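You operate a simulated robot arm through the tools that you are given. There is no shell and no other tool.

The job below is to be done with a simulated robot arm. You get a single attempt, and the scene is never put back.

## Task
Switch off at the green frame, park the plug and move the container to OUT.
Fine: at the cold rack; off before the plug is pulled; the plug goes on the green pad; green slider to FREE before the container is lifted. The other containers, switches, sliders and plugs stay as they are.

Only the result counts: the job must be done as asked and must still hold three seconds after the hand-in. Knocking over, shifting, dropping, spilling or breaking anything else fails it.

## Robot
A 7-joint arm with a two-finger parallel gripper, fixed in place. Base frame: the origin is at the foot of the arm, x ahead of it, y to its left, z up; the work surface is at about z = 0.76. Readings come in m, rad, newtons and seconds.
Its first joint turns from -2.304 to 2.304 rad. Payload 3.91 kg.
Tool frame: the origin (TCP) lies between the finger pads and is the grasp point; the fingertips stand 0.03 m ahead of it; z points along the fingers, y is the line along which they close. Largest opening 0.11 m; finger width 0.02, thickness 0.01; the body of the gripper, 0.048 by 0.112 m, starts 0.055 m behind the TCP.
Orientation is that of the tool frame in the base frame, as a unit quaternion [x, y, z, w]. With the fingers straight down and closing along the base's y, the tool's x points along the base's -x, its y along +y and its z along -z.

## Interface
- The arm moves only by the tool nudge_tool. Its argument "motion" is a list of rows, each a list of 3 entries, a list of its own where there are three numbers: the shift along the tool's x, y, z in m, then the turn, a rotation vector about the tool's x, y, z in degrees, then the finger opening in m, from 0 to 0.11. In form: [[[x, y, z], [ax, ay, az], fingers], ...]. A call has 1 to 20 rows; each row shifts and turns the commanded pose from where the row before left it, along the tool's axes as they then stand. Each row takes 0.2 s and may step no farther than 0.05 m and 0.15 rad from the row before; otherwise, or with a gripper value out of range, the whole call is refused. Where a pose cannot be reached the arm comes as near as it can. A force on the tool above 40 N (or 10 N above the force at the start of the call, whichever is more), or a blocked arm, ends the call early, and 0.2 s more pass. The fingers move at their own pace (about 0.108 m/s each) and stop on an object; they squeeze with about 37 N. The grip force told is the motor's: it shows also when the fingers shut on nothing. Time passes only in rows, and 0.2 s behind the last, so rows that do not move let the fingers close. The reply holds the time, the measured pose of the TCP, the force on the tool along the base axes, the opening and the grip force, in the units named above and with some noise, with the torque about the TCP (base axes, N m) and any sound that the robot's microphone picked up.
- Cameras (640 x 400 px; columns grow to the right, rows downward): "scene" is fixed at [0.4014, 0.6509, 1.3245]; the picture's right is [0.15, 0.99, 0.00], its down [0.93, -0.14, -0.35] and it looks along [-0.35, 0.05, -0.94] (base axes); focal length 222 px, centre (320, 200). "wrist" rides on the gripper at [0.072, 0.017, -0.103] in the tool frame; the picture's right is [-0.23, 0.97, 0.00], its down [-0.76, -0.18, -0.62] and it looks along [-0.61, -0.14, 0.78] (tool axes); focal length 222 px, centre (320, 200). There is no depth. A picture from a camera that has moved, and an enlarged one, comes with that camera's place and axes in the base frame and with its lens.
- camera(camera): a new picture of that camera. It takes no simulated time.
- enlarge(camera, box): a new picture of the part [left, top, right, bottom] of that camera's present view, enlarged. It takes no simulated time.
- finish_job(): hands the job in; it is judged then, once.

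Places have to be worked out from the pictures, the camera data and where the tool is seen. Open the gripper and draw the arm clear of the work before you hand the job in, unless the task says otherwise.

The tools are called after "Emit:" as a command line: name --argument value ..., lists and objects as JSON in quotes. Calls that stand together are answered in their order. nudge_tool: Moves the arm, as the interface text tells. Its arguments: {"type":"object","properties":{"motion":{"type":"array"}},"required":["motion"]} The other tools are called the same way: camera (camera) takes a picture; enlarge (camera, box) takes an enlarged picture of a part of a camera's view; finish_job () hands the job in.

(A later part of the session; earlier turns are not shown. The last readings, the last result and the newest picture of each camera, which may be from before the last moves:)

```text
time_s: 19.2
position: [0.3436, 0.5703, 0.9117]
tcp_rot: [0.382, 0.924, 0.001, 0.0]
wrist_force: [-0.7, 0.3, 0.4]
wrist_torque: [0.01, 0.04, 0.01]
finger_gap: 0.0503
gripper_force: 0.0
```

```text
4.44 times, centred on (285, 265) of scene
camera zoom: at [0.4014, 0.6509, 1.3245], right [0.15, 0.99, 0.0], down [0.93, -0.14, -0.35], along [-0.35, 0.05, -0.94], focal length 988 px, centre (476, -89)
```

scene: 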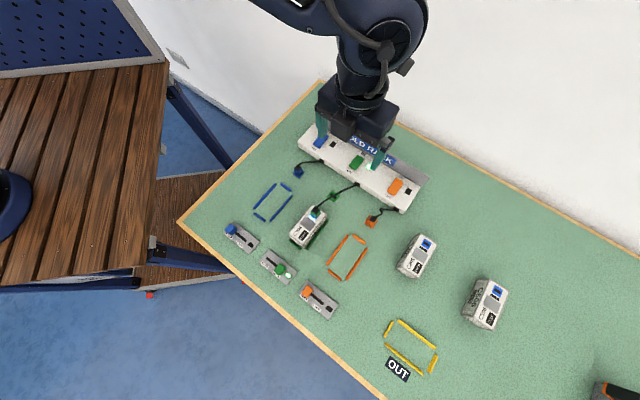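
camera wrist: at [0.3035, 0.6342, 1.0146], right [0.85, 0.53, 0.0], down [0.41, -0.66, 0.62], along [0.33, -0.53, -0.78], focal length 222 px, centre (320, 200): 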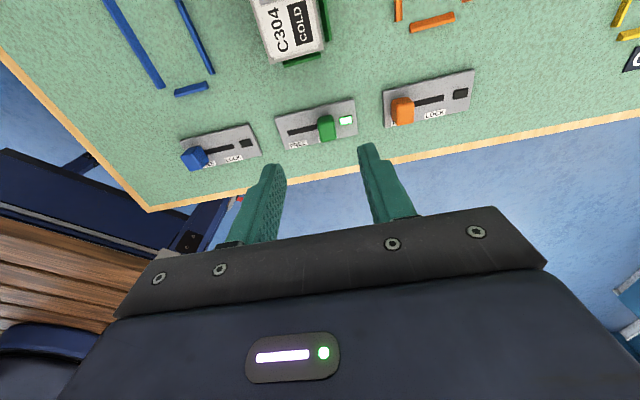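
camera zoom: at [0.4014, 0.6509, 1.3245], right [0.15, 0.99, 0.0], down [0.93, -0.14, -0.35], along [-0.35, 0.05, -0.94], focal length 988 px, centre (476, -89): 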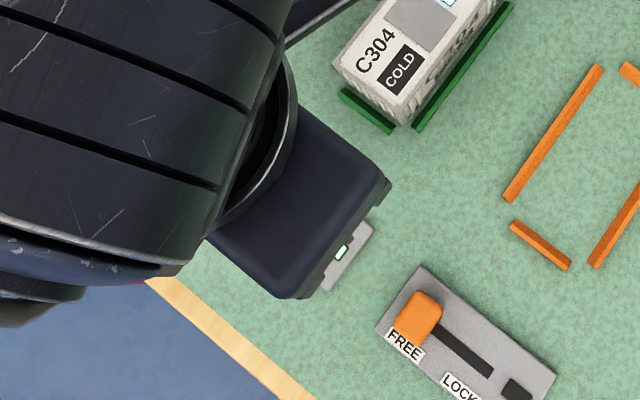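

The green knob is at LOCK with its lamp lit. Its top is at z≈0.797, about 14 mm toward tool −x and 5 mm toward tool +y from the TCP. I centre over it with a 0.04 m opening, lower partway and check.

Emit:
nudge_tool --motion '[[[-0.0145, 0.0053, 0.01], [0, 0, 0], 0.04], [[0, 0, 0.03], [0, 0, 0], 0.04], [[0, 0, 0.025], [0, 0, 0], 0.04], [[0, 0, 0], [0, 0, 0], 0.04]]'

Emit:
camera --camera "wrist"

Emit:
enlarge --camera "wrist" --box '[240, 80, 400, 200]'

```text
time_s: 20.2
position: [0.3588, 0.5658, 0.8452]
tcp_rot: [0.383, 0.924, 0.001, -0.001]
wrist_force: [0.4, 0.4, -0.1]
wrist_torque: [0.02, -0.02, -0.02]
finger_gap: 0.04
gripper_force: 0.0
```

```text
taken
camera wrist: at [0.3195, 0.6297, 0.949], right [0.85, 0.53, 0.0], down [0.41, -0.67, 0.62], along [0.33, -0.53, -0.78], focal length 222 px, centre (320, 200)
```

wrist: 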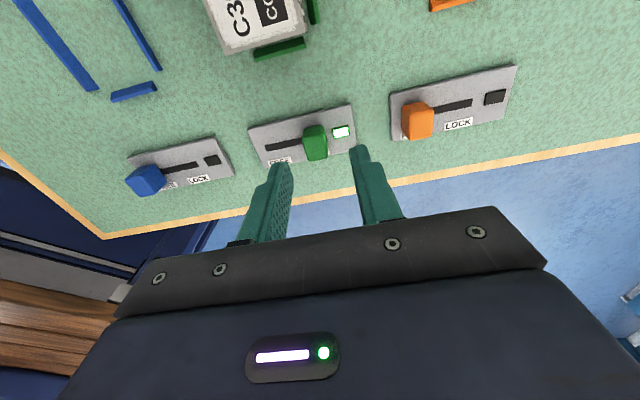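

```text
3.33 times, centred on (320, 140) of wrist
camera zoom: at [0.3195, 0.6297, 0.949], right [0.85, 0.53, 0.0], down [0.41, -0.67, 0.62], along [0.33, -0.53, -0.78], focal length 740 px, centre (320, 400)
```

zoom: 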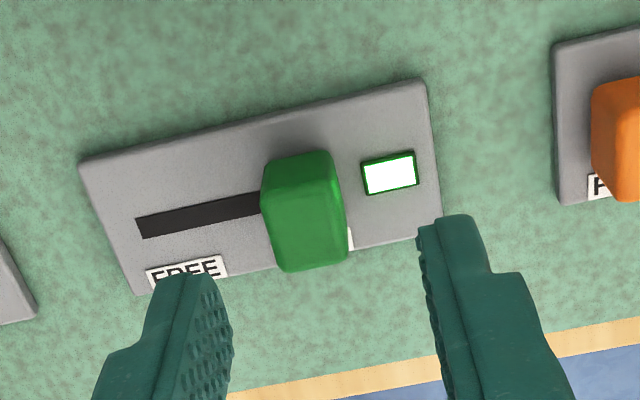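

The knob is centred between the fingers to within 2 mm. I lower so the tips straddle it at about z 0.778, above the plate.

Emit:
nudge_tool --motion '[[[0.0005, -0.0015, 0.02], [0, 0, 0], 0.04], [[0, 0, 0.012], [0, 0, 0], 0.04], [[0, 0, 0.005], [0, 0, 0], 0.04], [[0, 0, 0], [0, 0, 0], 0.04]]'

Emit:
enlarge --camera "wrist" --box '[240, 80, 400, 200]'

```text
time_s: 21.2
position: [0.3571, 0.5656, 0.8105]
tcp_rot: [0.382, 0.924, 0.001, 0.0]
wrist_force: [0.1, 0.7, -0.1]
wrist_torque: [0.01, -0.01, 0.02]
finger_gap: 0.0404
gripper_force: 0.1
```

```text
3.33 times, centred on (320, 140) of wrist
camera zoom: at [0.3179, 0.6296, 0.9138], right [0.85, 0.53, 0.0], down [0.41, -0.67, 0.62], along [0.33, -0.53, -0.78], focal length 740 px, centre (320, 400)
```

zoom: 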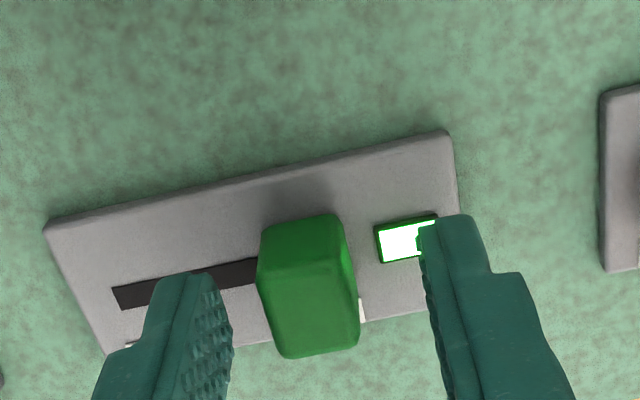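

The knob sits between the fingers with clearance to the plate and lamp. I narrow the gap and push along tool −y toward FREE in small steps.

Emit:
nudge_tool --motion '[[[0, 0, 0], [0, 0, 0], 0.028], [[0, -0.005, 0], [0, 0, 0], 0.028], [[0, -0.005, 0], [0, 0, 0], 0.028], [[0, -0.005, 0], [0, 0, 0], 0.028], [[0, -0.005, 0], [0, 0, 0], 0.028], [[0, -0.005, 0], [0, 0, 0], 0.028]]'

Emit:
enlarge --camera "wrist" --box '[240, 80, 400, 200]'

```text
time_s: 22.6
position: [0.3389, 0.55, 0.8104]
tcp_rot: [0.383, 0.924, 0.0, 0.0]
wrist_force: [-0.1, -0.3, 0.0]
wrist_torque: [0.0, -0.04, -0.02]
finger_gap: 0.028
gripper_force: 0.1
```

```text
3.33 times, centred on (320, 140) of wrist
camera zoom: at [0.2994, 0.6126, 0.9129], right [0.85, 0.53, 0.0], down [0.41, -0.67, 0.62], along [0.33, -0.53, -0.78], focal length 740 px, centre (320, 400)
```

zoom: 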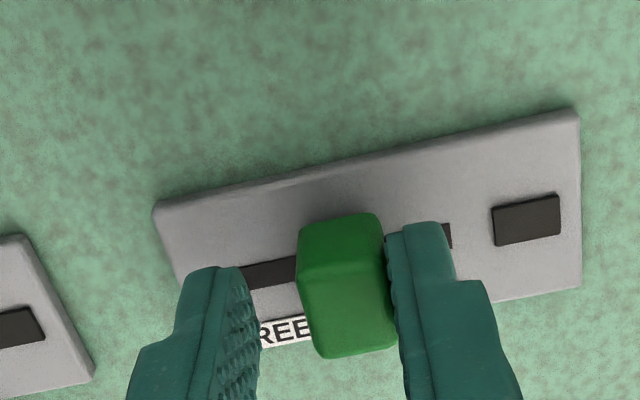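

The lamp is already dark but the knob isn't yet at the end of its slot. I keep pushing toward FREE with force watched.

Emit:
nudge_tool --motion '[[[0, -0.004, 0], [0, 0, 0], 0.028], [[0, -0.004, 0], [0, 0, 0], 0.028], [[0, -0.003, 0], [0, 0, 0], 0.028], [[0, -0.002, 0], [0, 0, 0], 0.028]]'

Emit:
enlarge --camera "wrist" --box '[240, 80, 400, 200]'

```text
time_s: 23.6
position: [0.3284, 0.54, 0.8098]
tcp_rot: [0.383, 0.924, 0.0, 0.0]
wrist_force: [-1.1, -0.1, 0.7]
wrist_torque: [0.02, -0.04, -0.02]
finger_gap: 0.0281
gripper_force: 0.1
```

```text
3.33 times, centred on (320, 140) of wrist
camera zoom: at [0.2907, 0.6028, 0.9131], right [0.85, 0.53, 0.0], down [0.41, -0.66, 0.62], along [0.33, -0.53, -0.78], focal length 740 px, centre (320, 400)
```

zoom: 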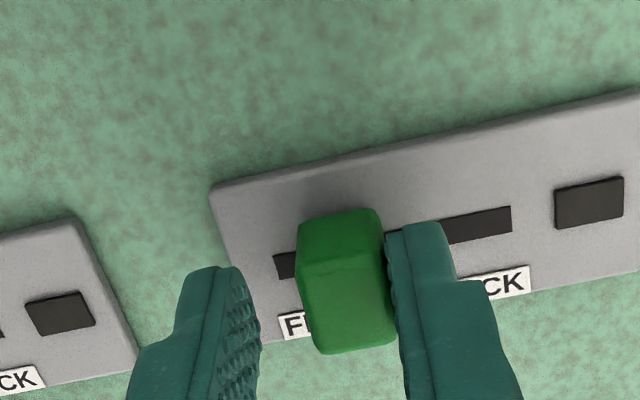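

A bit of slot still shows on the FREE side of the knob, whereas the blue and orange knobs at FREE cover the slot's end. I push on gently until it reaches the stop.

Emit:
nudge_tool --motion '[[[0, -0.003, 0], [0, 0, 0], 0.028], [[0, -0.002, 0], [0, 0, 0], 0.028], [[0, -0.002, 0], [0, 0, 0], 0.028], [[0, 0, 0], [0, 0, 0], 0.028]]'

Emit:
enlarge --camera "wrist" --box '[240, 80, 400, 200]'

```text
time_s: 24.6
position: [0.3245, 0.5344, 0.8104]
tcp_rot: [0.383, 0.924, 0.0, 0.0]
wrist_force: [0.1, -0.1, 0.2]
wrist_torque: [-0.01, 0.03, 0.0]
finger_gap: 0.0281
gripper_force: 0.0
```

```text
3.33 times, centred on (320, 140) of wrist
camera zoom: at [0.2856, 0.5981, 0.9133], right [0.85, 0.53, 0.0], down [0.41, -0.66, 0.62], along [0.33, -0.53, -0.78], focal length 740 px, centre (320, 400)
```

zoom: 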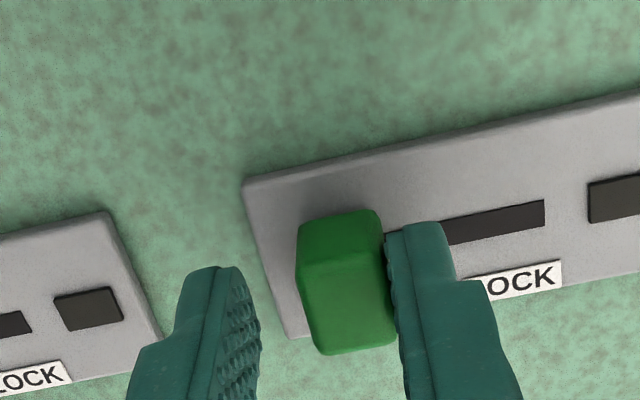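

The knob now covers the slot end with no force yet. I try two more 1.5 mm steps to confirm the stop.

Emit:
nudge_tool --motion '[[[0, -0.0015, 0], [0, 0, 0], 0.028], [[0, -0.0015, 0], [0, 0, 0], 0.028], [[0, 0, 0], [0, 0, 0], 0.028]]'

Emit:
enlarge --camera "wrist" --box '[240, 80, 400, 200]'

```text
time_s: 25.4
position: [0.3226, 0.5333, 0.8107]
tcp_rot: [0.383, 0.924, 0.001, 0.0]
wrist_force: [-0.4, 0.7, 0.0]
wrist_torque: [0.01, -0.02, 0.01]
finger_gap: 0.0281
gripper_force: 0.0
```

```text
3.33 times, centred on (320, 140) of wrist
camera zoom: at [0.2837, 0.5965, 0.9129], right [0.85, 0.53, 0.0], down [0.41, -0.66, 0.62], along [0.33, -0.53, -0.78], focal length 740 px, centre (320, 400)
```

zoom: 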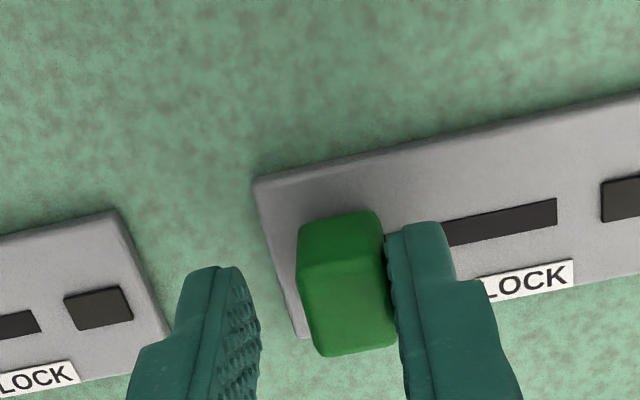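

By my numbers the knob is now at the mirror position of LOCK in the slot. I make two last 1 mm steps to feel for the stop.

Emit:
nudge_tool --motion '[[[0, -0.001, 0], [0, 0, 0], 0.028], [[0, -0.001, 0], [0, 0, 0], 0.028], [[0, 0, 0], [0, 0, 0], 0.028]]'

Emit:
enlarge --camera "wrist" --box '[240, 80, 400, 200]'

```text
time_s: 26.2
position: [0.3223, 0.533, 0.8108]
tcp_rot: [0.382, 0.924, 0.001, 0.0]
wrist_force: [4.4, 3.1, -0.3]
wrist_torque: [0.07, -0.07, 0.0]
finger_gap: 0.0303
gripper_force: 2.5
```

```text
3.33 times, centred on (320, 140) of wrist
camera zoom: at [0.2821, 0.5949, 0.9133], right [0.85, 0.53, 0.0], down [0.41, -0.67, 0.62], along [0.33, -0.53, -0.78], focal length 740 px, centre (320, 400)
```

zoom: 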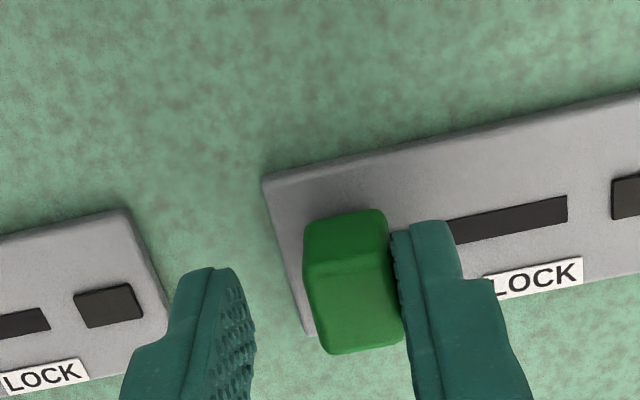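

The stop is reached: 5 N of force and the finger pushed back slightly. I back off a few millimetres, rise clear and check both the slider and the container.

Emit:
nudge_tool --motion '[[[0, 0.005, 0], [0, 0, 0], 0.032], [[0, 0, -0.02], [0, 0, 0], 0.032], [[0, 0, -0.04], [0, 0, 0], 0.06], [[0.03, 0.0, -0.04], [0, 0, 0], 0.08], [[0.04, 0.01, 0], [0, 0, 0], 0.08], [[0, 0, 0], [0, 0, 0], 0.08]]'

Emit:
camera --camera "wrist"

Emit:
camera --camera "scene"

Emit:
enlarge --camera "scene" --box '[210, 200, 350, 320]'

```text
time_s: 27.6
position: [0.2814, 0.588, 0.9091]
tcp_rot: [0.383, 0.924, 0.0, 0.001]
wrist_force: [-0.2, -1.0, 0.0]
wrist_torque: [-0.03, 0.03, -0.01]
finger_gap: 0.0798
gripper_force: 0.2
```

```text
taken
camera wrist: at [0.2418, 0.6523, 1.0117], right [0.85, 0.53, 0.0], down [0.41, -0.67, 0.62], along [0.33, -0.53, -0.78], focal length 222 px, centre (320, 200)
```

wrist: 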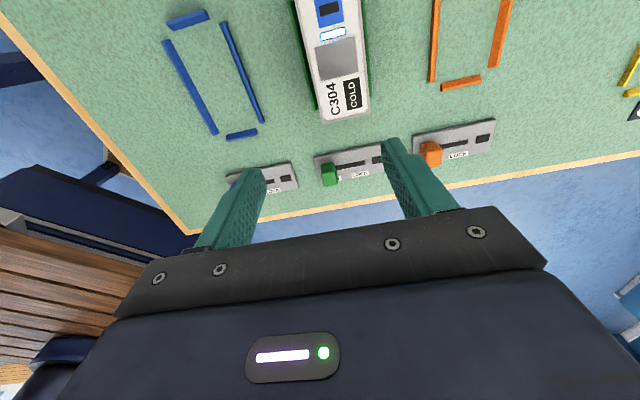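

```text
taken
```

scene: 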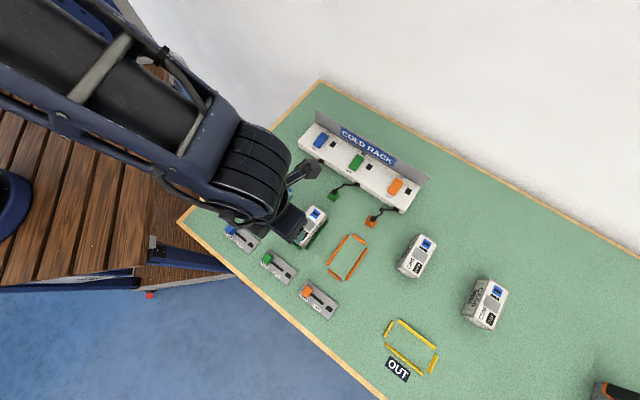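

```text
3.33 times, centred on (280, 260) of scene
camera zoom: at [0.4014, 0.6509, 1.3245], right [0.15, 0.99, 0.0], down [0.93, -0.14, -0.35], along [-0.35, 0.05, -0.94], focal length 741 px, centre (453, 0)
```

zoom: 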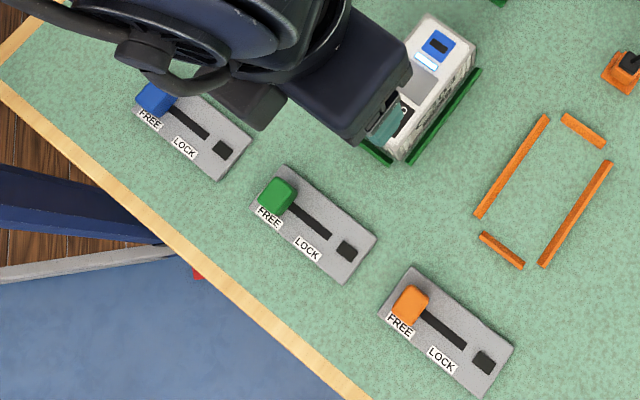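

All three slider knobs now sit at FREE in the same way and the green lamp is dark. OUT is near the edge of reach, so before gripping I do an empty dry run: turn the tool another 90° and see whether the arm can do it.

Emit:
nudge_tool --motion '[[[0, 0, -0.005], [0, 0, 7.5], 0.08], [[0, 0, 0], [0, 0, 7.5], 0.08], [[0, 0, 0], [0, 0, 7.5], 0.08], [[0, 0, 0], [0, 0, 7.5], 0.08], [[0, 0, 0], [0, 0, 7.5], 0.08], [[0, 0, 0], [0, 0, 7.5], 0.08], [[0, 0, 0], [0, 0, 7.5], 0.08], [[0, 0, 0], [0, 0, 7.5], 0.08], [[0, 0, 0], [0, 0, 7.5], 0.08], [[0, 0, 0], [0, 0, 7.5], 0.08], [[0, 0, 0], [0, 0, 7.5], 0.08], [[0, 0, 0], [0, 0, 7.5], 0.08], [[0, 0, 0], [0, 0, 0], 0.08]]'

Emit:
enlarge --camera "scene" --box '[365, 300, 455, 390]'

Emit:
camera --camera "scene"

```text
time_s: 30.4
position: [0.2841, 0.5922, 0.9147]
tcp_rot: [0.924, 0.383, 0.001, 0.0]
wrist_force: [0.1, 0.0, -0.3]
wrist_torque: [-0.01, -0.02, 0.02]
finger_gap: 0.0799
gripper_force: 0.0
```

```text
4.44 times, centred on (410, 345) of scene
camera zoom: at [0.4014, 0.6509, 1.3245], right [0.15, 0.99, 0.0], down [0.93, -0.14, -0.35], along [-0.35, 0.05, -0.94], focal length 988 px, centre (-80, -444)
```

zoom: 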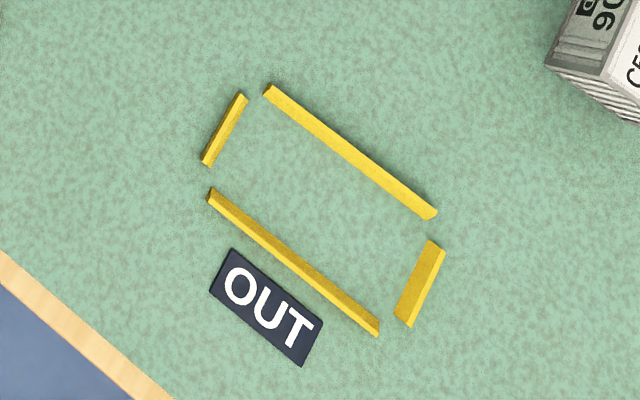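

```text
taken
```

scene: 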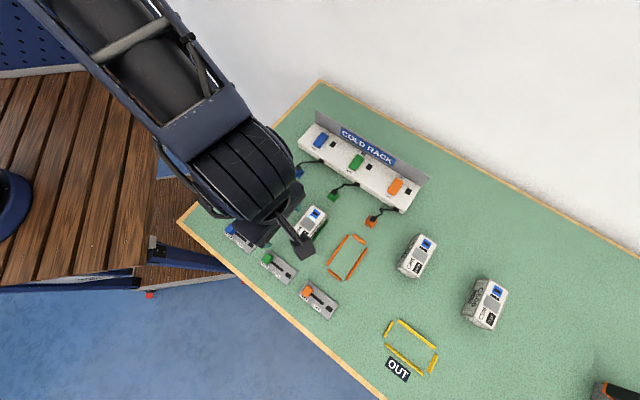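

The turn works: tool x now points along (0.71, 0.71). The OUT frame centre works out at (0.555, 0.8245), 0.994 m out. I fly the empty gripper to a point 2 cm short of it along the frame's long axis to test reach and view the frame.

Emit:
nudge_tool --motion '[[[0.042, 0.0035, 0], [0, 0, 0], 0.08], [[0.042, 0.0035, 0], [0, 0, 0], 0.08], [[0.042, 0.0035, 0], [0, 0, 0], 0.08], [[0.042, 0.0035, 0], [0, 0, 0], 0.08], [[0.042, 0.0035, 0], [0, 0, 0], 0.08], [[0.042, 0.0035, 0], [0, 0, 0], 0.08], [[0.042, 0.0035, 0], [0, 0, 0], 0.08], [[0.042, 0.0032, 0], [0, 0, 0], 0.08], [[0, 0, 0], [0, 0, 0], 0.08]]'

Emit:
camera --camera "wrist"

Emit:
camera --camera "scene"

```text
time_s: 32.4
position: [0.5239, 0.7962, 0.916]
tcp_rot: [0.923, 0.384, 0.0, 0.0]
wrist_force: [0.3, 0.3, -0.5]
wrist_torque: [0.02, 0.04, 0.0]
finger_gap: 0.0801
gripper_force: 0.1
out of reach, approached as far as the arm can: row 8
```

```text
taken
camera wrist: at [0.5864, 0.8363, 1.0188], right [0.53, -0.85, 0.0], down [-0.66, -0.41, 0.62], along [-0.53, -0.33, -0.78], focal length 222 px, centre (320, 200)
```

wrist: 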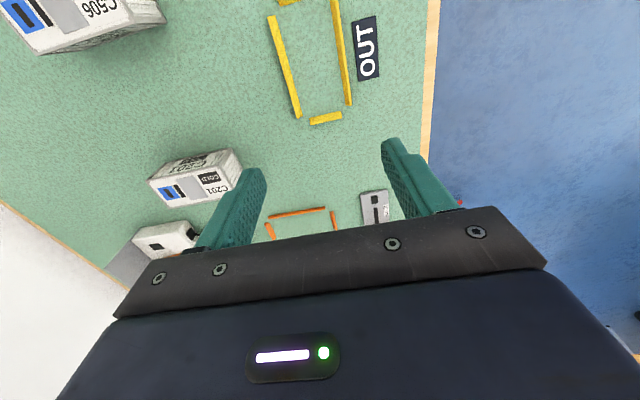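

```text
taken
```

scene: 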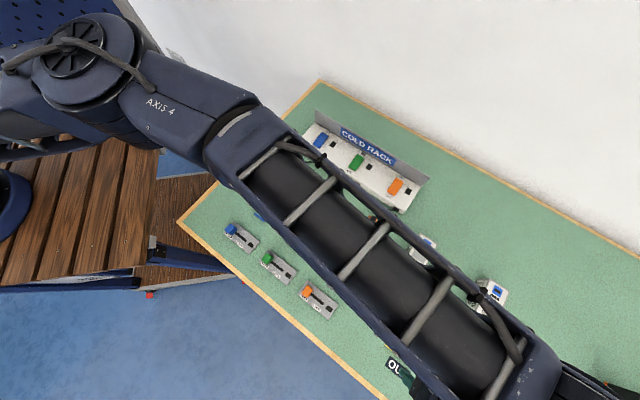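

At z 0.916 the arm stops at 0.953 m, so reach grows lower down. I'll need an off-centre grip about 2.5 cm toward the end that will face the base. I descend here with the empty gripper to measure the reach at placing height.

Emit:
nudge_tool --motion '[[[0, 0, 0.03], [0, 0, 0], 0.08], [[0, 0, 0.03], [0, 0, 0], 0.08], [[0, 0, 0.02], [0, 0, 0], 0.08], [[0, 0, 0], [0, 0, 0], 0.08]]'

Emit:
camera --camera "wrist"

```text
time_s: 33.4
position: [0.5228, 0.7958, 0.8352]
tcp_rot: [0.924, 0.383, 0.0, 0.0]
wrist_force: [-0.6, 0.2, -0.1]
wrist_torque: [-0.02, -0.02, -0.01]
finger_gap: 0.08
gripper_force: 0.1
```

```text
taken
camera wrist: at [0.5866, 0.8352, 0.9378], right [0.53, -0.85, 0.0], down [-0.66, -0.41, 0.62], along [-0.53, -0.33, -0.78], focal length 222 px, centre (320, 200)
```

wrist: 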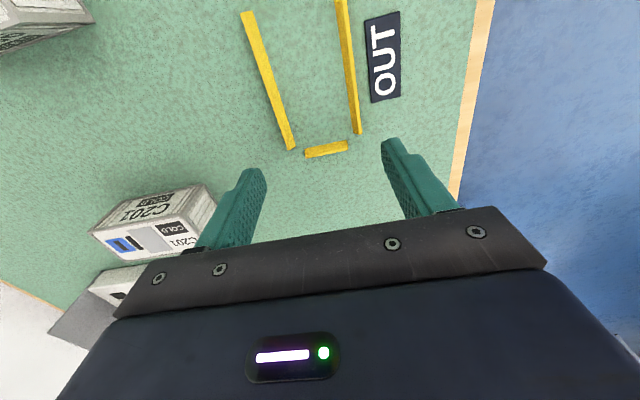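

The commanded pose follows where the arm actually stopped. Now at z 0.835 I extend along tool x in small steps to find the reach limit at this height.

Emit:
nudge_tool --motion '[[[0.01, 0, 0], [0, 0, 0], 0.08], [[0.008, 0, 0], [0, 0, 0], 0.08], [[0.008, 0, 0], [0, 0, 0], 0.08], [[0.006, 0, 0], [0, 0, 0], 0.08], [[0, 0, 0], [0, 0, 0], 0.08]]'

Emit:
camera --camera "wrist"

Emit:
enlarge --camera "wrist" --box '[220, 0, 420, 170]'

```text
time_s: 34.6
position: [0.5301, 0.8022, 0.8357]
tcp_rot: [0.924, 0.383, 0.0, -0.001]
wrist_force: [0.3, -0.7, 0.3]
wrist_torque: [0.01, -0.01, 0.04]
finger_gap: 0.0801
gripper_force: 0.0
out of reach, approached as far as the arm can: row 2, 3, 4
```

```text
taken
camera wrist: at [0.5937, 0.8414, 0.9384], right [0.53, -0.85, 0.0], down [-0.66, -0.41, 0.62], along [-0.53, -0.33, -0.78], focal length 222 px, centre (320, 200)
```

wrist: 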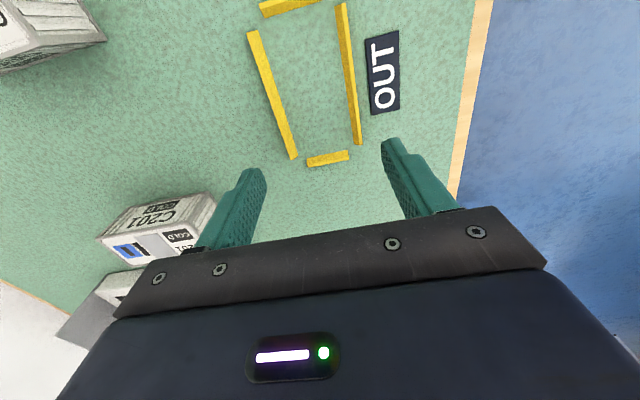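

```text
2.35 times, centred on (320, 85) of wrist
camera zoom: at [0.5937, 0.8414, 0.9384], right [0.53, -0.85, 0.0], down [-0.66, -0.41, 0.62], along [-0.53, -0.33, -0.78], focal length 523 px, centre (320, 471)
```

zoom: 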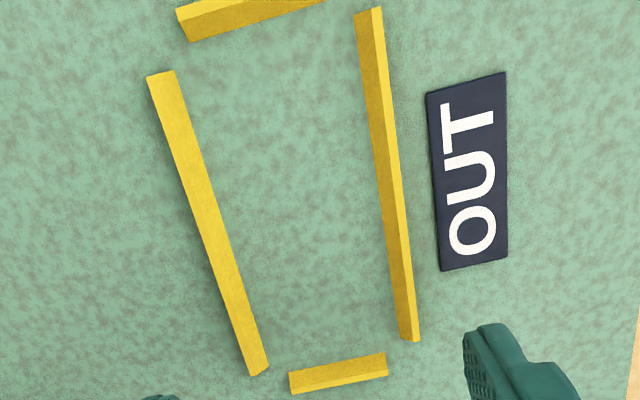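

Straight down, the limit here is 0.9615 m. Tilting the tool about its closing axis, so the fingers point slightly outward, keeps the pads parallel to the container's sides and buys reach. I test a 12° tilt, then extend outward.

Emit:
nudge_tool --motion '[[[0, 0, 0], [0, 6, 0], 0.08], [[0, 0, 0], [0, 6, 0], 0.08], [[0.0117, 0, 0.0025], [0, 0, 0], 0.08], [[0.0117, 0, 0.0025], [0, 0, 0], 0.08], [[0, 0, 0], [0, 0, 0], 0.08]]'

Emit:
camera --camera "wrist"

```text
time_s: 35.8
position: [0.5472, 0.8188, 0.8355]
tcp_rot: [0.919, 0.38, 0.097, -0.04]
wrist_force: [0.9, -0.2, 0.0]
wrist_torque: [-0.02, -0.02, 0.02]
finger_gap: 0.0802
gripper_force: 0.1
```

```text
taken
camera wrist: at [0.5943, 0.842, 0.9516], right [0.53, -0.85, -0.05], down [-0.74, -0.49, 0.45], along [-0.4, -0.2, -0.89], focal length 222 px, centre (320, 200)
```

wrist: 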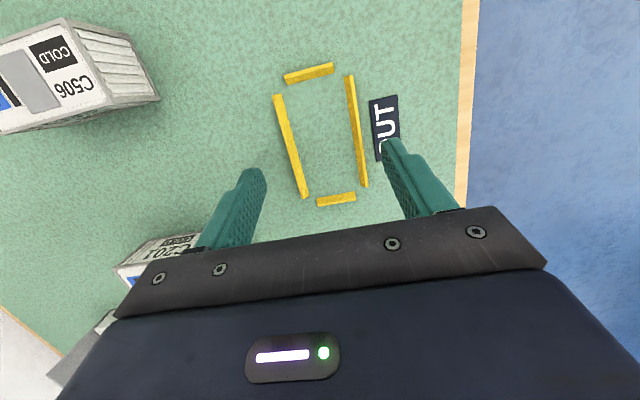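

With a 12° tilt the arm reaches 0.985 m without trouble. I go on to the frame centre itself and down to placing height, still empty, to confirm it and get a close look at the frame.

Emit:
nudge_tool --motion '[[[0.0088, 0.0016, 0.0019], [0, 0, 0], 0.08], [[-0.0042, 0, 0.0196], [0, 0, 0], 0.08], [[0, 0, 0], [0, 0, 0], 0.08]]'

Emit:
camera --camera "wrist"

Emit:
enlarge --camera "wrist" --box '[240, 50, 400, 220]'

```text
time_s: 36.6
position: [0.5555, 0.8245, 0.8172]
tcp_rot: [0.919, 0.381, 0.097, -0.041]
wrist_force: [-0.3, 0.3, 1.0]
wrist_torque: [-0.02, 0.01, 0.03]
finger_gap: 0.0799
gripper_force: 0.1
```

```text
taken
camera wrist: at [0.6022, 0.8476, 0.9323], right [0.53, -0.85, -0.05], down [-0.74, -0.49, 0.45], along [-0.4, -0.2, -0.89], focal length 222 px, centre (320, 200)
```

wrist: 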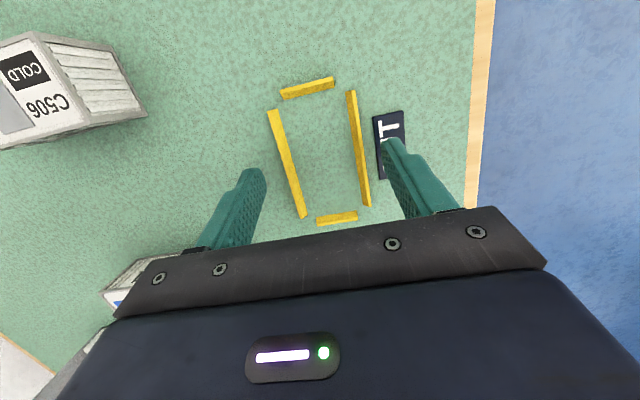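

```text
2.35 times, centred on (320, 135) of wrist
camera zoom: at [0.6022, 0.8476, 0.9323], right [0.53, -0.85, -0.05], down [-0.74, -0.49, 0.45], along [-0.4, -0.2, -0.89], focal length 523 px, centre (320, 353)
```

zoom: 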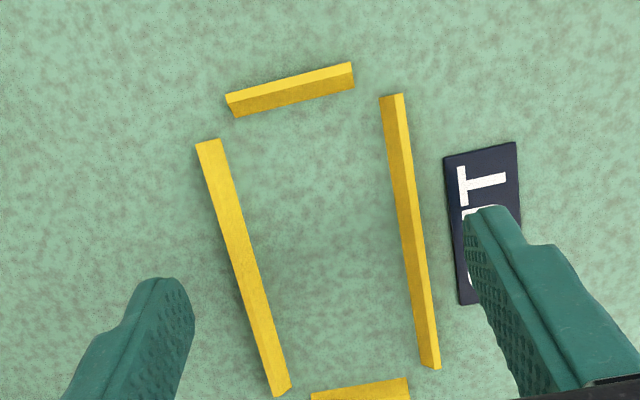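

With the 12° tilt the arm stands at the frame centre at placing height: the wrist view puts the frame centre at (0.555, 0.823). So I'll grip the container at its middle with this same tilt. I retract and rise back toward the container.

Emit:
nudge_tool --motion '[[[-0.035, 0, -0.0279], [0, 0, 0], 0.08], [[-0.035, 0, -0.0279], [0, 0, 0], 0.08], [[-0.035, 0, -0.0279], [0, 0, 0], 0.08], [[-0.035, 0, -0.0279], [0, 0, 0], 0.08], [[-0.0425, -0.019, -0.009], [0, 0, 0], 0.08], [[-0.0425, -0.019, -0.009], [0, 0, 0], 0.08], [[-0.0425, -0.019, -0.009], [0, 0, 0], 0.08], [[-0.0425, -0.019, -0.009], [0, 0, 0], 0.08], [[0, 0, 0], [0, 0, 0], 0.08]]'

Emit:
nudge_tool --motion '[[[0, 0, 0], [1.559, 0, -7.336], 0.08], [[0, 0, 0], [1.559, 0, -7.336], 0.08], [[0, 0, 0], [1.559, 0, -7.336], 0.08], [[0, 0, 0], [1.559, 0, -7.336], 0.08], [[0, 0, 0], [1.559, 0, -7.336], 0.08], [[0, 0, 0], [1.559, 0, -7.336], 0.08], [[0, 0, 0], [1.559, 0, -7.336], 0.08], [[0, 0, 0], [1.559, 0, -7.336], 0.08], [[0, 0, 0], [1.559, 0, -7.336], 0.08], [[0, 0, 0], [1.559, 0, -7.336], 0.08], [[0, 0, 0], [1.559, 0, -7.336], 0.08], [[0, 0, 0], [1.559, 0, -7.336], 0.08], [[0, 0, 0], [0, 0, 0], 0.08]]'

Emit:
camera --camera "wrist"

Emit:
camera --camera "scene"

```text
time_s: 38.6
position: [0.2631, 0.6408, 0.894]
tcp_rot: [0.919, 0.38, 0.097, -0.04]
wrist_force: [0.6, -0.1, 0.7]
wrist_torque: [-0.01, -0.01, 0.02]
finger_gap: 0.0796
gripper_force: 0.2
```

```text
time_s: 41.4
position: [0.2633, 0.6421, 0.8952]
tcp_rot: [0.379, 0.919, 0.039, -0.096]
wrist_force: [0.6, 0.4, 1.3]
wrist_torque: [-0.02, -0.01, 0.01]
finger_gap: 0.0801
gripper_force: 0.4
```

```text
taken
camera wrist: at [0.2414, 0.6888, 1.0106], right [0.84, 0.53, -0.05], down [0.49, -0.74, 0.45], along [0.21, -0.4, -0.89], focal length 222 px, centre (320, 200)
```

wrist: 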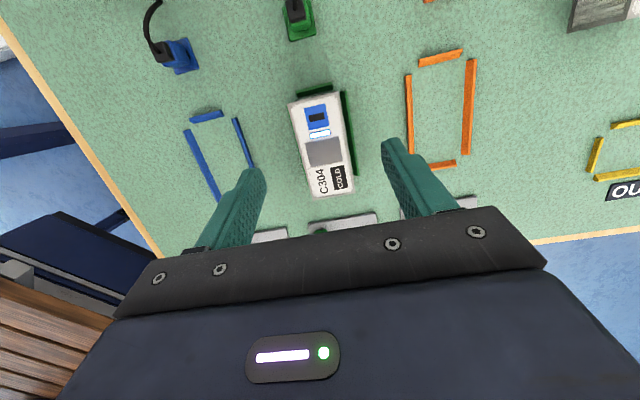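

```text
taken
```

scene: 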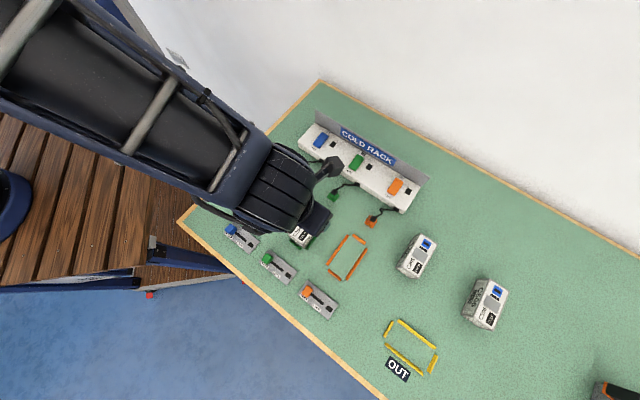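

The tool is back over the container with the tilt kept. I enlarge the wrist view to locate the container's top corners relative to the tool.

Emit:
enlarge --camera "wrist" --box '[260, 75, 390, 215]'

```text
2.86 times, centred on (325, 145) of wrist
camera zoom: at [0.2414, 0.6888, 1.0106], right [0.84, 0.53, -0.05], down [0.49, -0.74, 0.45], along [0.21, -0.4, -0.89], focal length 635 px, centre (306, 357)
```

zoom: 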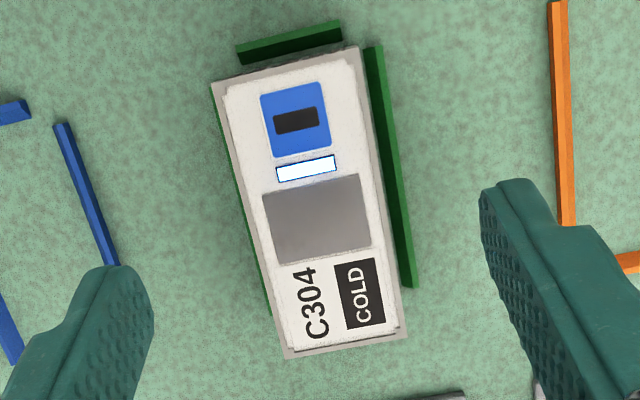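

The container centre is at (0.2656, 0.6403) in the arm's frame, aligned with the tool to within half a degree. I lower vertically, shifting about 5 mm toward the label end so the pads meet the middle of the container, and pause just above.

Emit:
nudge_tool --motion '[[[-0.0087, 0, 0.0278], [0, 0, 0], 0.075], [[-0.0087, 0, 0.0278], [0, 0, 0], 0.075], [[0, 0, 0], [0, 0, 0], 0.075]]'

Emit:
camera --camera "wrist"

Emit:
enlarge --camera "scene" --box '[270, 180, 350, 260]'

```text
time_s: 42.2
position: [0.2683, 0.6383, 0.8378]
tcp_rot: [0.381, 0.919, 0.041, -0.098]
wrist_force: [-0.6, 0.7, -0.5]
wrist_torque: [0.0, 0.01, 0.0]
finger_gap: 0.0751
gripper_force: 0.1
```

```text
taken
camera wrist: at [0.245, 0.6857, 0.9528], right [0.85, 0.53, -0.05], down [0.49, -0.74, 0.45], along [0.2, -0.4, -0.89], focal length 222 px, centre (320, 200)
```

wrist: 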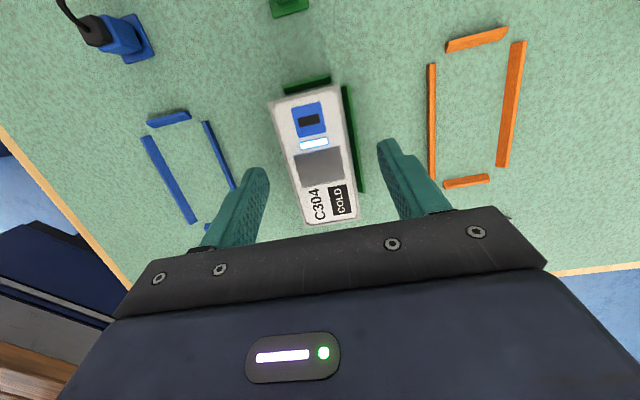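

```text
5.00 times, centred on (310, 220) of scene
camera zoom: at [0.4014, 0.6509, 1.3245], right [0.15, 0.99, 0.0], down [0.93, -0.14, -0.35], along [-0.35, 0.05, -0.94], focal length 1111 px, centre (370, 100)
```

zoom: 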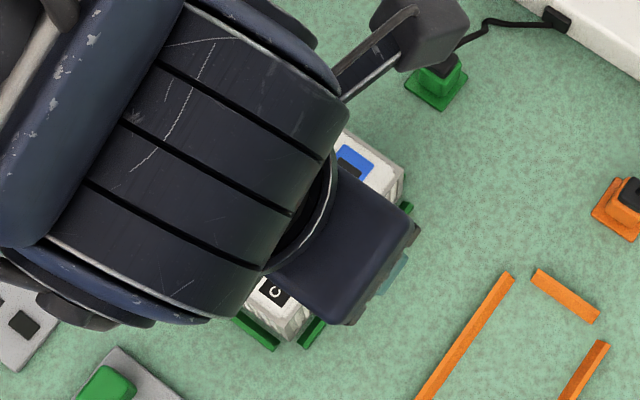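

The container lies centred between the open fingers to within 1 mm. I lower the last 3 cm so the tips reach about z 0.776, above the green frame bars, then close the grip.

Emit:
nudge_tool --motion '[[[-0.0033, 0, 0.0157], [0, 0, 0], 0.075], [[-0.0031, 0, 0.0147], [0, 0, 0], 0.07], [[0, 0, 0], [0, 0, 0], 0.07]]'

Emit:
enlarge --camera "wrist" --box '[220, 60, 420, 250]'

```text
time_s: 43.0
position: [0.2666, 0.6373, 0.8063]
tcp_rot: [0.38, 0.919, 0.041, -0.097]
wrist_force: [-0.4, -0.1, -0.8]
wrist_torque: [-0.01, -0.02, -0.02]
finger_gap: 0.0698
gripper_force: 0.0
```

```text
2.11 times, centred on (320, 155) of wrist
camera zoom: at [0.2451, 0.6853, 0.9221], right [0.85, 0.53, -0.05], down [0.49, -0.74, 0.45], along [0.21, -0.4, -0.89], focal length 468 px, centre (320, 295)
```

zoom: 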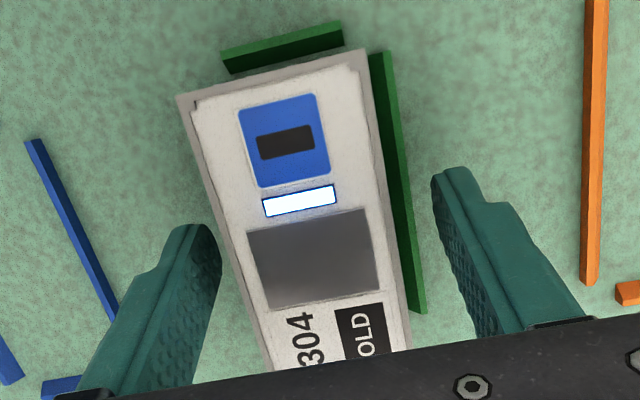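

The container's sides are at −20.6 and +21.5 mm in tool y, so it is centred to half a millimetre. I close the grip.

Emit:
nudge_tool --motion '[[[0, 0.0004, 0], [0, 0, 0], 0.05], [[0, 0, 0], [0, 0, 0], 0.0], [[0, 0, 0], [0, 0, 0], 0.0], [[0, 0, 0], [0, 0, 0], 0.0]]'

Emit:
enlarge --camera "wrist" --box '[220, 60, 420, 250]'

```text
time_s: 44.0
position: [0.2687, 0.6371, 0.8052]
tcp_rot: [0.379, 0.919, 0.04, -0.097]
wrist_force: [-0.4, 0.1, 0.2]
wrist_torque: [0.01, 0.01, 0.0]
finger_gap: 0.0446
gripper_force: 37.4
```

```text
2.11 times, centred on (320, 155) of wrist
camera zoom: at [0.2458, 0.6852, 0.9216], right [0.85, 0.53, -0.05], down [0.49, -0.74, 0.45], along [0.2, -0.4, -0.89], focal length 468 px, centre (320, 295)
```

zoom: 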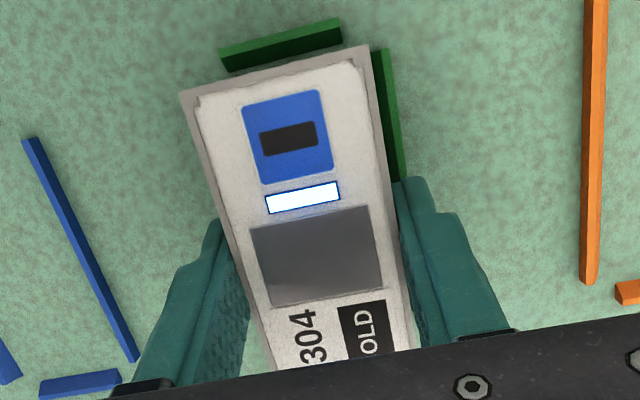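

The grip holds at 44.6 mm with 37 N, and the container centre is about 4 mm ahead of the TCP. I lift vertically, slowly at first.

Emit:
nudge_tool --motion '[[[0.001, 0, -0.0049], [0, 0, 0], 0.0], [[0.0021, 0, -0.0098], [0, 0, 0], 0.0], [[0.0031, 0, -0.0147], [0, 0, 0], 0.0], [[0, 0, 0], [0, 0, 0], 0.0]]'

Emit:
enlarge --camera "wrist" --box '[220, 60, 420, 250]'

Emit:
enlarge --camera "scene" --box '[270, 180, 350, 260]'

```text
time_s: 45.0
position: [0.2687, 0.6371, 0.8356]
tcp_rot: [0.381, 0.919, 0.04, -0.096]
wrist_force: [0.0, -0.8, -1.3]
wrist_torque: [0.02, -0.02, -0.01]
finger_gap: 0.0442
gripper_force: 36.6
```

```text
2.11 times, centred on (320, 155) of wrist
camera zoom: at [0.2459, 0.6842, 0.9514], right [0.85, 0.53, -0.05], down [0.49, -0.74, 0.45], along [0.2, -0.4, -0.89], focal length 468 px, centre (320, 295)
```

zoom: 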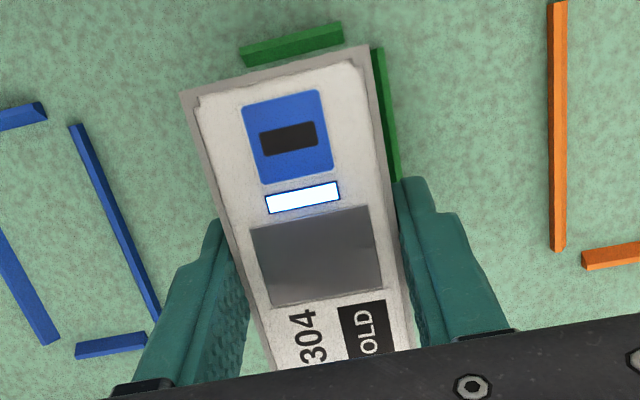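

```text
5.00 times, centred on (310, 220) of scene
camera zoom: at [0.4014, 0.6509, 1.3245], right [0.15, 0.99, 0.0], down [0.93, -0.14, -0.35], along [-0.35, 0.05, -0.94], focal length 1111 px, centre (370, 100)
```

zoom: 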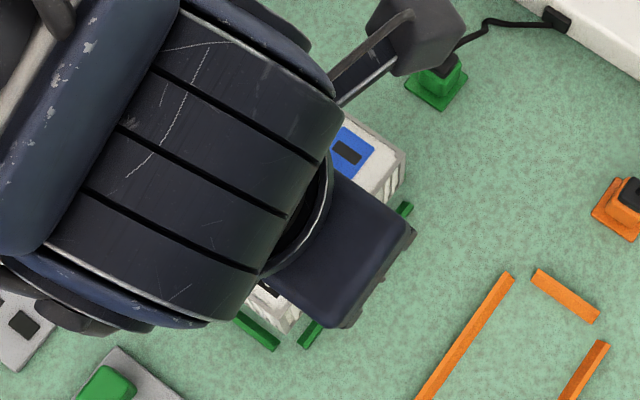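

The container lifted cleanly: the wrist view of it hasn't changed, so nothing slipped or sagged. I raise it and turn 90° about the vertical for OUT.

Emit:
nudge_tool --motion '[[[0.0078, 0, -0.0367], [0, 0, 0], 0.0], [[0.0078, 0, -0.0367], [0, 0, 0], 0.0], [[0, 0, 0], [-1.559, 0, 7.336], 0.0], [[0, 0, 0], [-1.559, 0, 7.336], 0.0], [[0, 0, 0], [-1.559, 0, 7.336], 0.0], [[0, 0, 0], [-1.559, 0, 7.336], 0.0], [[0, 0, 0], [-1.559, 0, 7.336], 0.0], [[0, 0, 0], [-1.559, 0, 7.336], 0.0], [[0, 0, 0], [-1.559, 0, 7.336], 0.0], [[0, 0, 0], [-1.559, 0, 7.336], 0.0], [[0, 0, 0], [-1.559, 0, 7.336], 0.0], [[0, 0, 0], [-1.559, 0, 7.336], 0.0], [[0, 0, 0], [-1.559, 0, 7.336], 0.0], [[0, 0, 0], [-1.559, 0, 7.336], 0.0], [[0, 0, 0], [0, 0, 0], 0.0]]'

Emit:
camera --camera "wrist"

Emit:
camera --camera "scene"

```text
time_s: 48.2
position: [0.2692, 0.6381, 0.9111]
tcp_rot: [0.919, 0.379, 0.098, -0.042]
wrist_force: [1.3, -0.1, -0.7]
wrist_torque: [-0.01, 0.0, 0.02]
finger_gap: 0.0447
gripper_force: 36.9
```

```text
taken
camera wrist: at [0.3158, 0.6611, 1.0269], right [0.53, -0.85, -0.05], down [-0.74, -0.49, 0.45], along [-0.41, -0.2, -0.89], focal length 222 px, centre (320, 200)
```

wrist: 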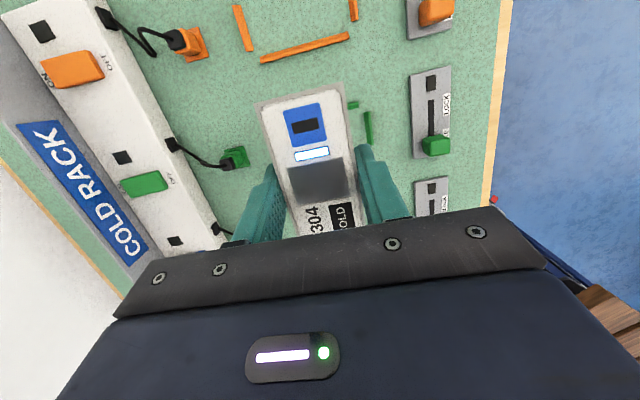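

```text
taken
```

scene: 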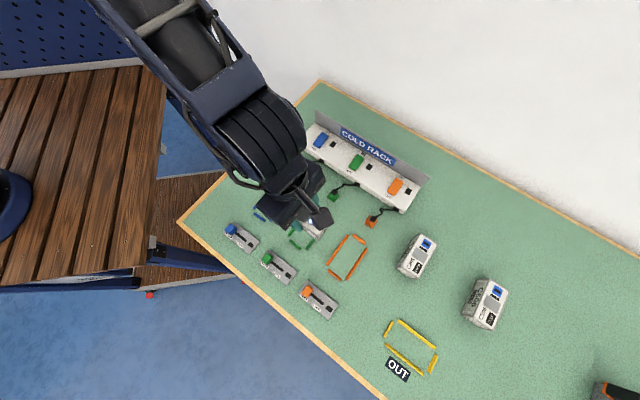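

The container is held level and turned. I carry it toward OUT, first at height and then descending to about z 0.845 while extending, stopping just short of the frame centre.

Emit:
nudge_tool --motion '[[[0.034, 0.0143, 0.0072], [0, 0, 0], 0.0], [[0.034, 0.0143, 0.0072], [0, 0, 0], 0.0], [[0.034, 0.0143, 0.0072], [0, 0, 0], 0.0], [[0.034, 0.0143, 0.0072], [0, 0, 0], 0.0], [[0.034, 0.0143, 0.0072], [0, 0, 0], 0.0], [[0.0279, 0, 0.0228], [0, 0, 0], 0.0], [[0.0279, 0, 0.0228], [0, 0, 0], 0.0], [[0.0279, 0, 0.0228], [0, 0, 0], 0.0], [[0.0279, 0, 0.0228], [0, 0, 0], 0.0], [[0, 0, 0], [0, 0, 0], 0.0]]'

Emit:
camera --camera "wrist"

Emit:
enlarge --camera "wrist" --box '[220, 20, 420, 220]'

Emit:
camera --camera "scene"

```text
time_s: 50.4
position: [0.5338, 0.8019, 0.8431]
tcp_rot: [0.919, 0.38, 0.097, -0.041]
wrist_force: [0.8, 0.1, -1.0]
wrist_torque: [0.0, 0.0, 0.01]
finger_gap: 0.0447
gripper_force: 37.1
```

```text
taken
camera wrist: at [0.5807, 0.825, 0.9586], right [0.53, -0.85, -0.05], down [-0.74, -0.49, 0.45], along [-0.4, -0.2, -0.89], focal length 222 px, centre (320, 200)
```

wrist: 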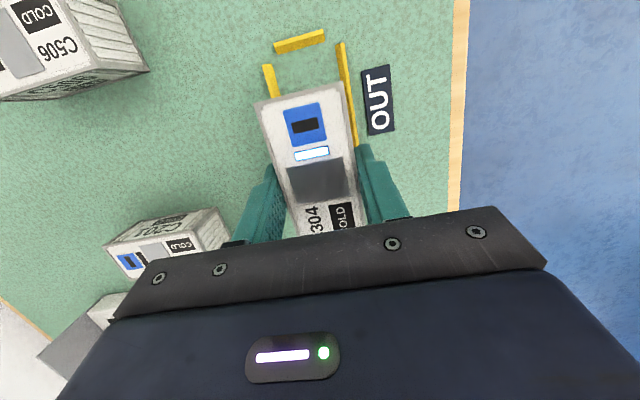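

```text
2.00 times, centred on (320, 120) of wrist
camera zoom: at [0.5807, 0.825, 0.9586], right [0.53, -0.85, -0.05], down [-0.74, -0.49, 0.45], along [-0.4, -0.2, -0.89], focal length 444 px, centre (320, 360)
```

zoom: 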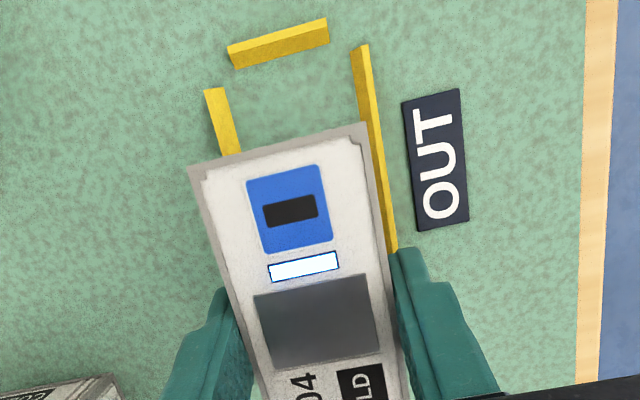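

```text
taken
```

scene: 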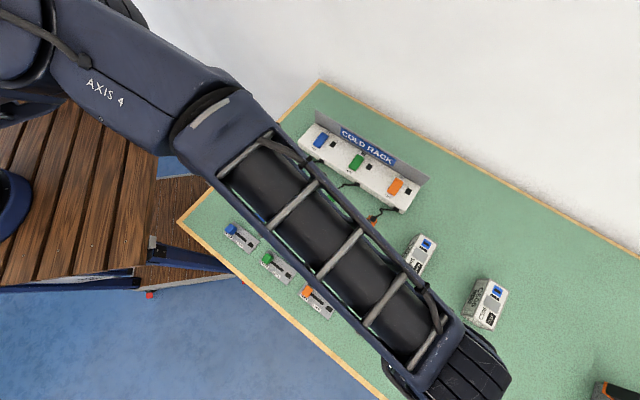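

The visible bar ends put the frame centre about 25 mm farther along and 0.8 mm toward tool −y relative to the held container. I make that move while dropping 1 cm, keeping the container bottom about 2 cm above the bars.

Emit:
nudge_tool --motion '[[[0.0112, -0.0004, 0.0075], [0, 0, 0], 0.0], [[0.0112, -0.0004, 0.0075], [0, 0, 0], 0.0], [[0, 0, 0], [0, 0, 0], 0.0]]'

Emit:
camera --camera "wrist"

Emit:
enlarge --camera "wrist" --box '[240, 50, 400, 220]'

Emit:
enlarge --camera "scene" --box '[365, 300, 455, 390]'

```text
time_s: 51.2
position: [0.5498, 0.8194, 0.834]
tcp_rot: [0.919, 0.38, 0.098, -0.04]
wrist_force: [-0.5, 0.4, -1.4]
wrist_torque: [0.0, 0.01, 0.0]
finger_gap: 0.0447
gripper_force: 37.5
```

```text
taken
camera wrist: at [0.5965, 0.8433, 0.9494], right [0.53, -0.85, -0.05], down [-0.74, -0.49, 0.45], along [-0.41, -0.2, -0.89], focal length 222 px, centre (320, 200)
```

wrist: 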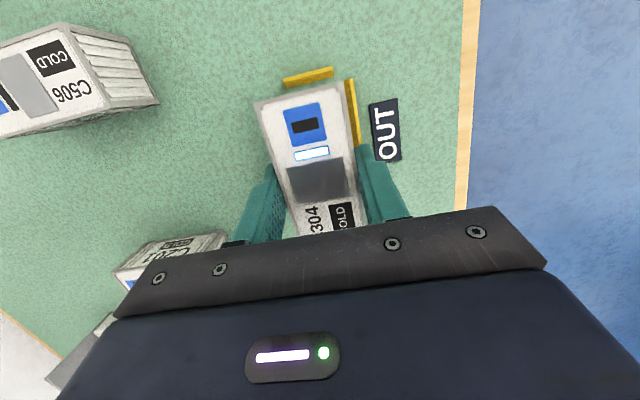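

```text
2.35 times, centred on (320, 135) of wrist
camera zoom: at [0.5965, 0.8433, 0.9494], right [0.53, -0.85, -0.05], down [-0.74, -0.49, 0.45], along [-0.41, -0.2, -0.89], focal length 523 px, centre (320, 353)
```

zoom: 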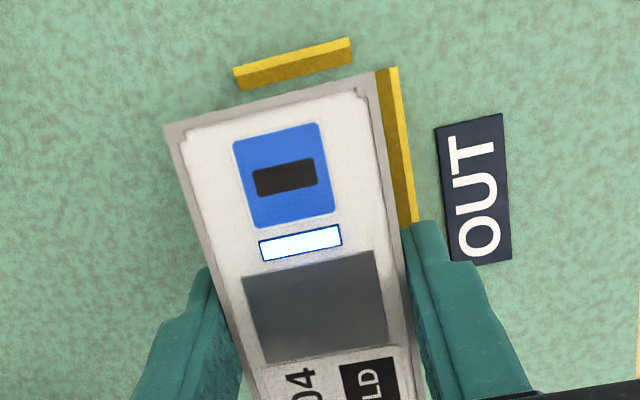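

```text
4.44 times, centred on (410, 345) of scene
camera zoom: at [0.4014, 0.6509, 1.3245], right [0.15, 0.99, 0.0], down [0.93, -0.14, -0.35], along [-0.35, 0.05, -0.94], focal length 988 px, centre (-80, -444)
```

zoom: 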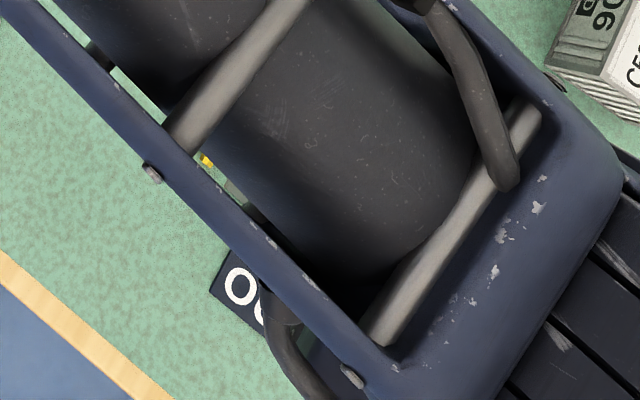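

The container is now within about 1 mm of the frame centre in both directions. I add that 1 mm and lower 2 cm, leaving about 8 mm to the table.

Emit:
nudge_tool --motion '[[[0.001, 0.0002, 0.0002], [0, 0, 0], 0.0], [[-0.0021, 0, 0.0098], [0, 0, 0], 0.0], [[-0.0021, 0, 0.0098], [0, 0, 0], 0.0], [[0, 0, 0], [0, 0, 0], 0.0]]'

Emit:
enlarge --camera "wrist" --box '[240, 50, 400, 220]'

```text
time_s: 52.2
position: [0.5513, 0.8193, 0.8159]
tcp_rot: [0.919, 0.38, 0.096, -0.039]
wrist_force: [0.3, -0.3, -1.0]
wrist_torque: [-0.02, -0.02, 0.0]
finger_gap: 0.0445
gripper_force: 37.0
```

```text
2.35 times, centred on (320, 135) of wrist
camera zoom: at [0.5984, 0.843, 0.9304], right [0.53, -0.85, -0.05], down [-0.74, -0.49, 0.45], along [-0.41, -0.2, -0.89], focal length 523 px, centre (320, 353)
```

zoom: 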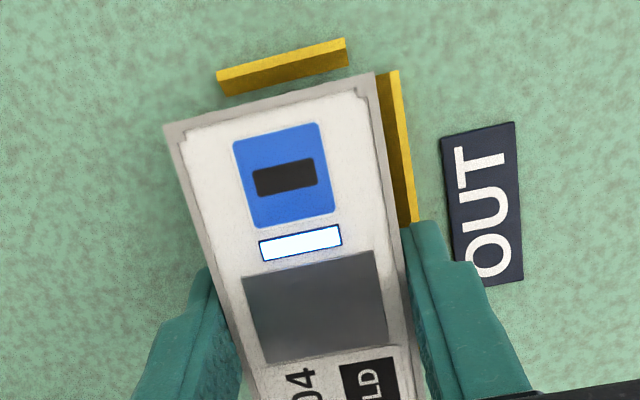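

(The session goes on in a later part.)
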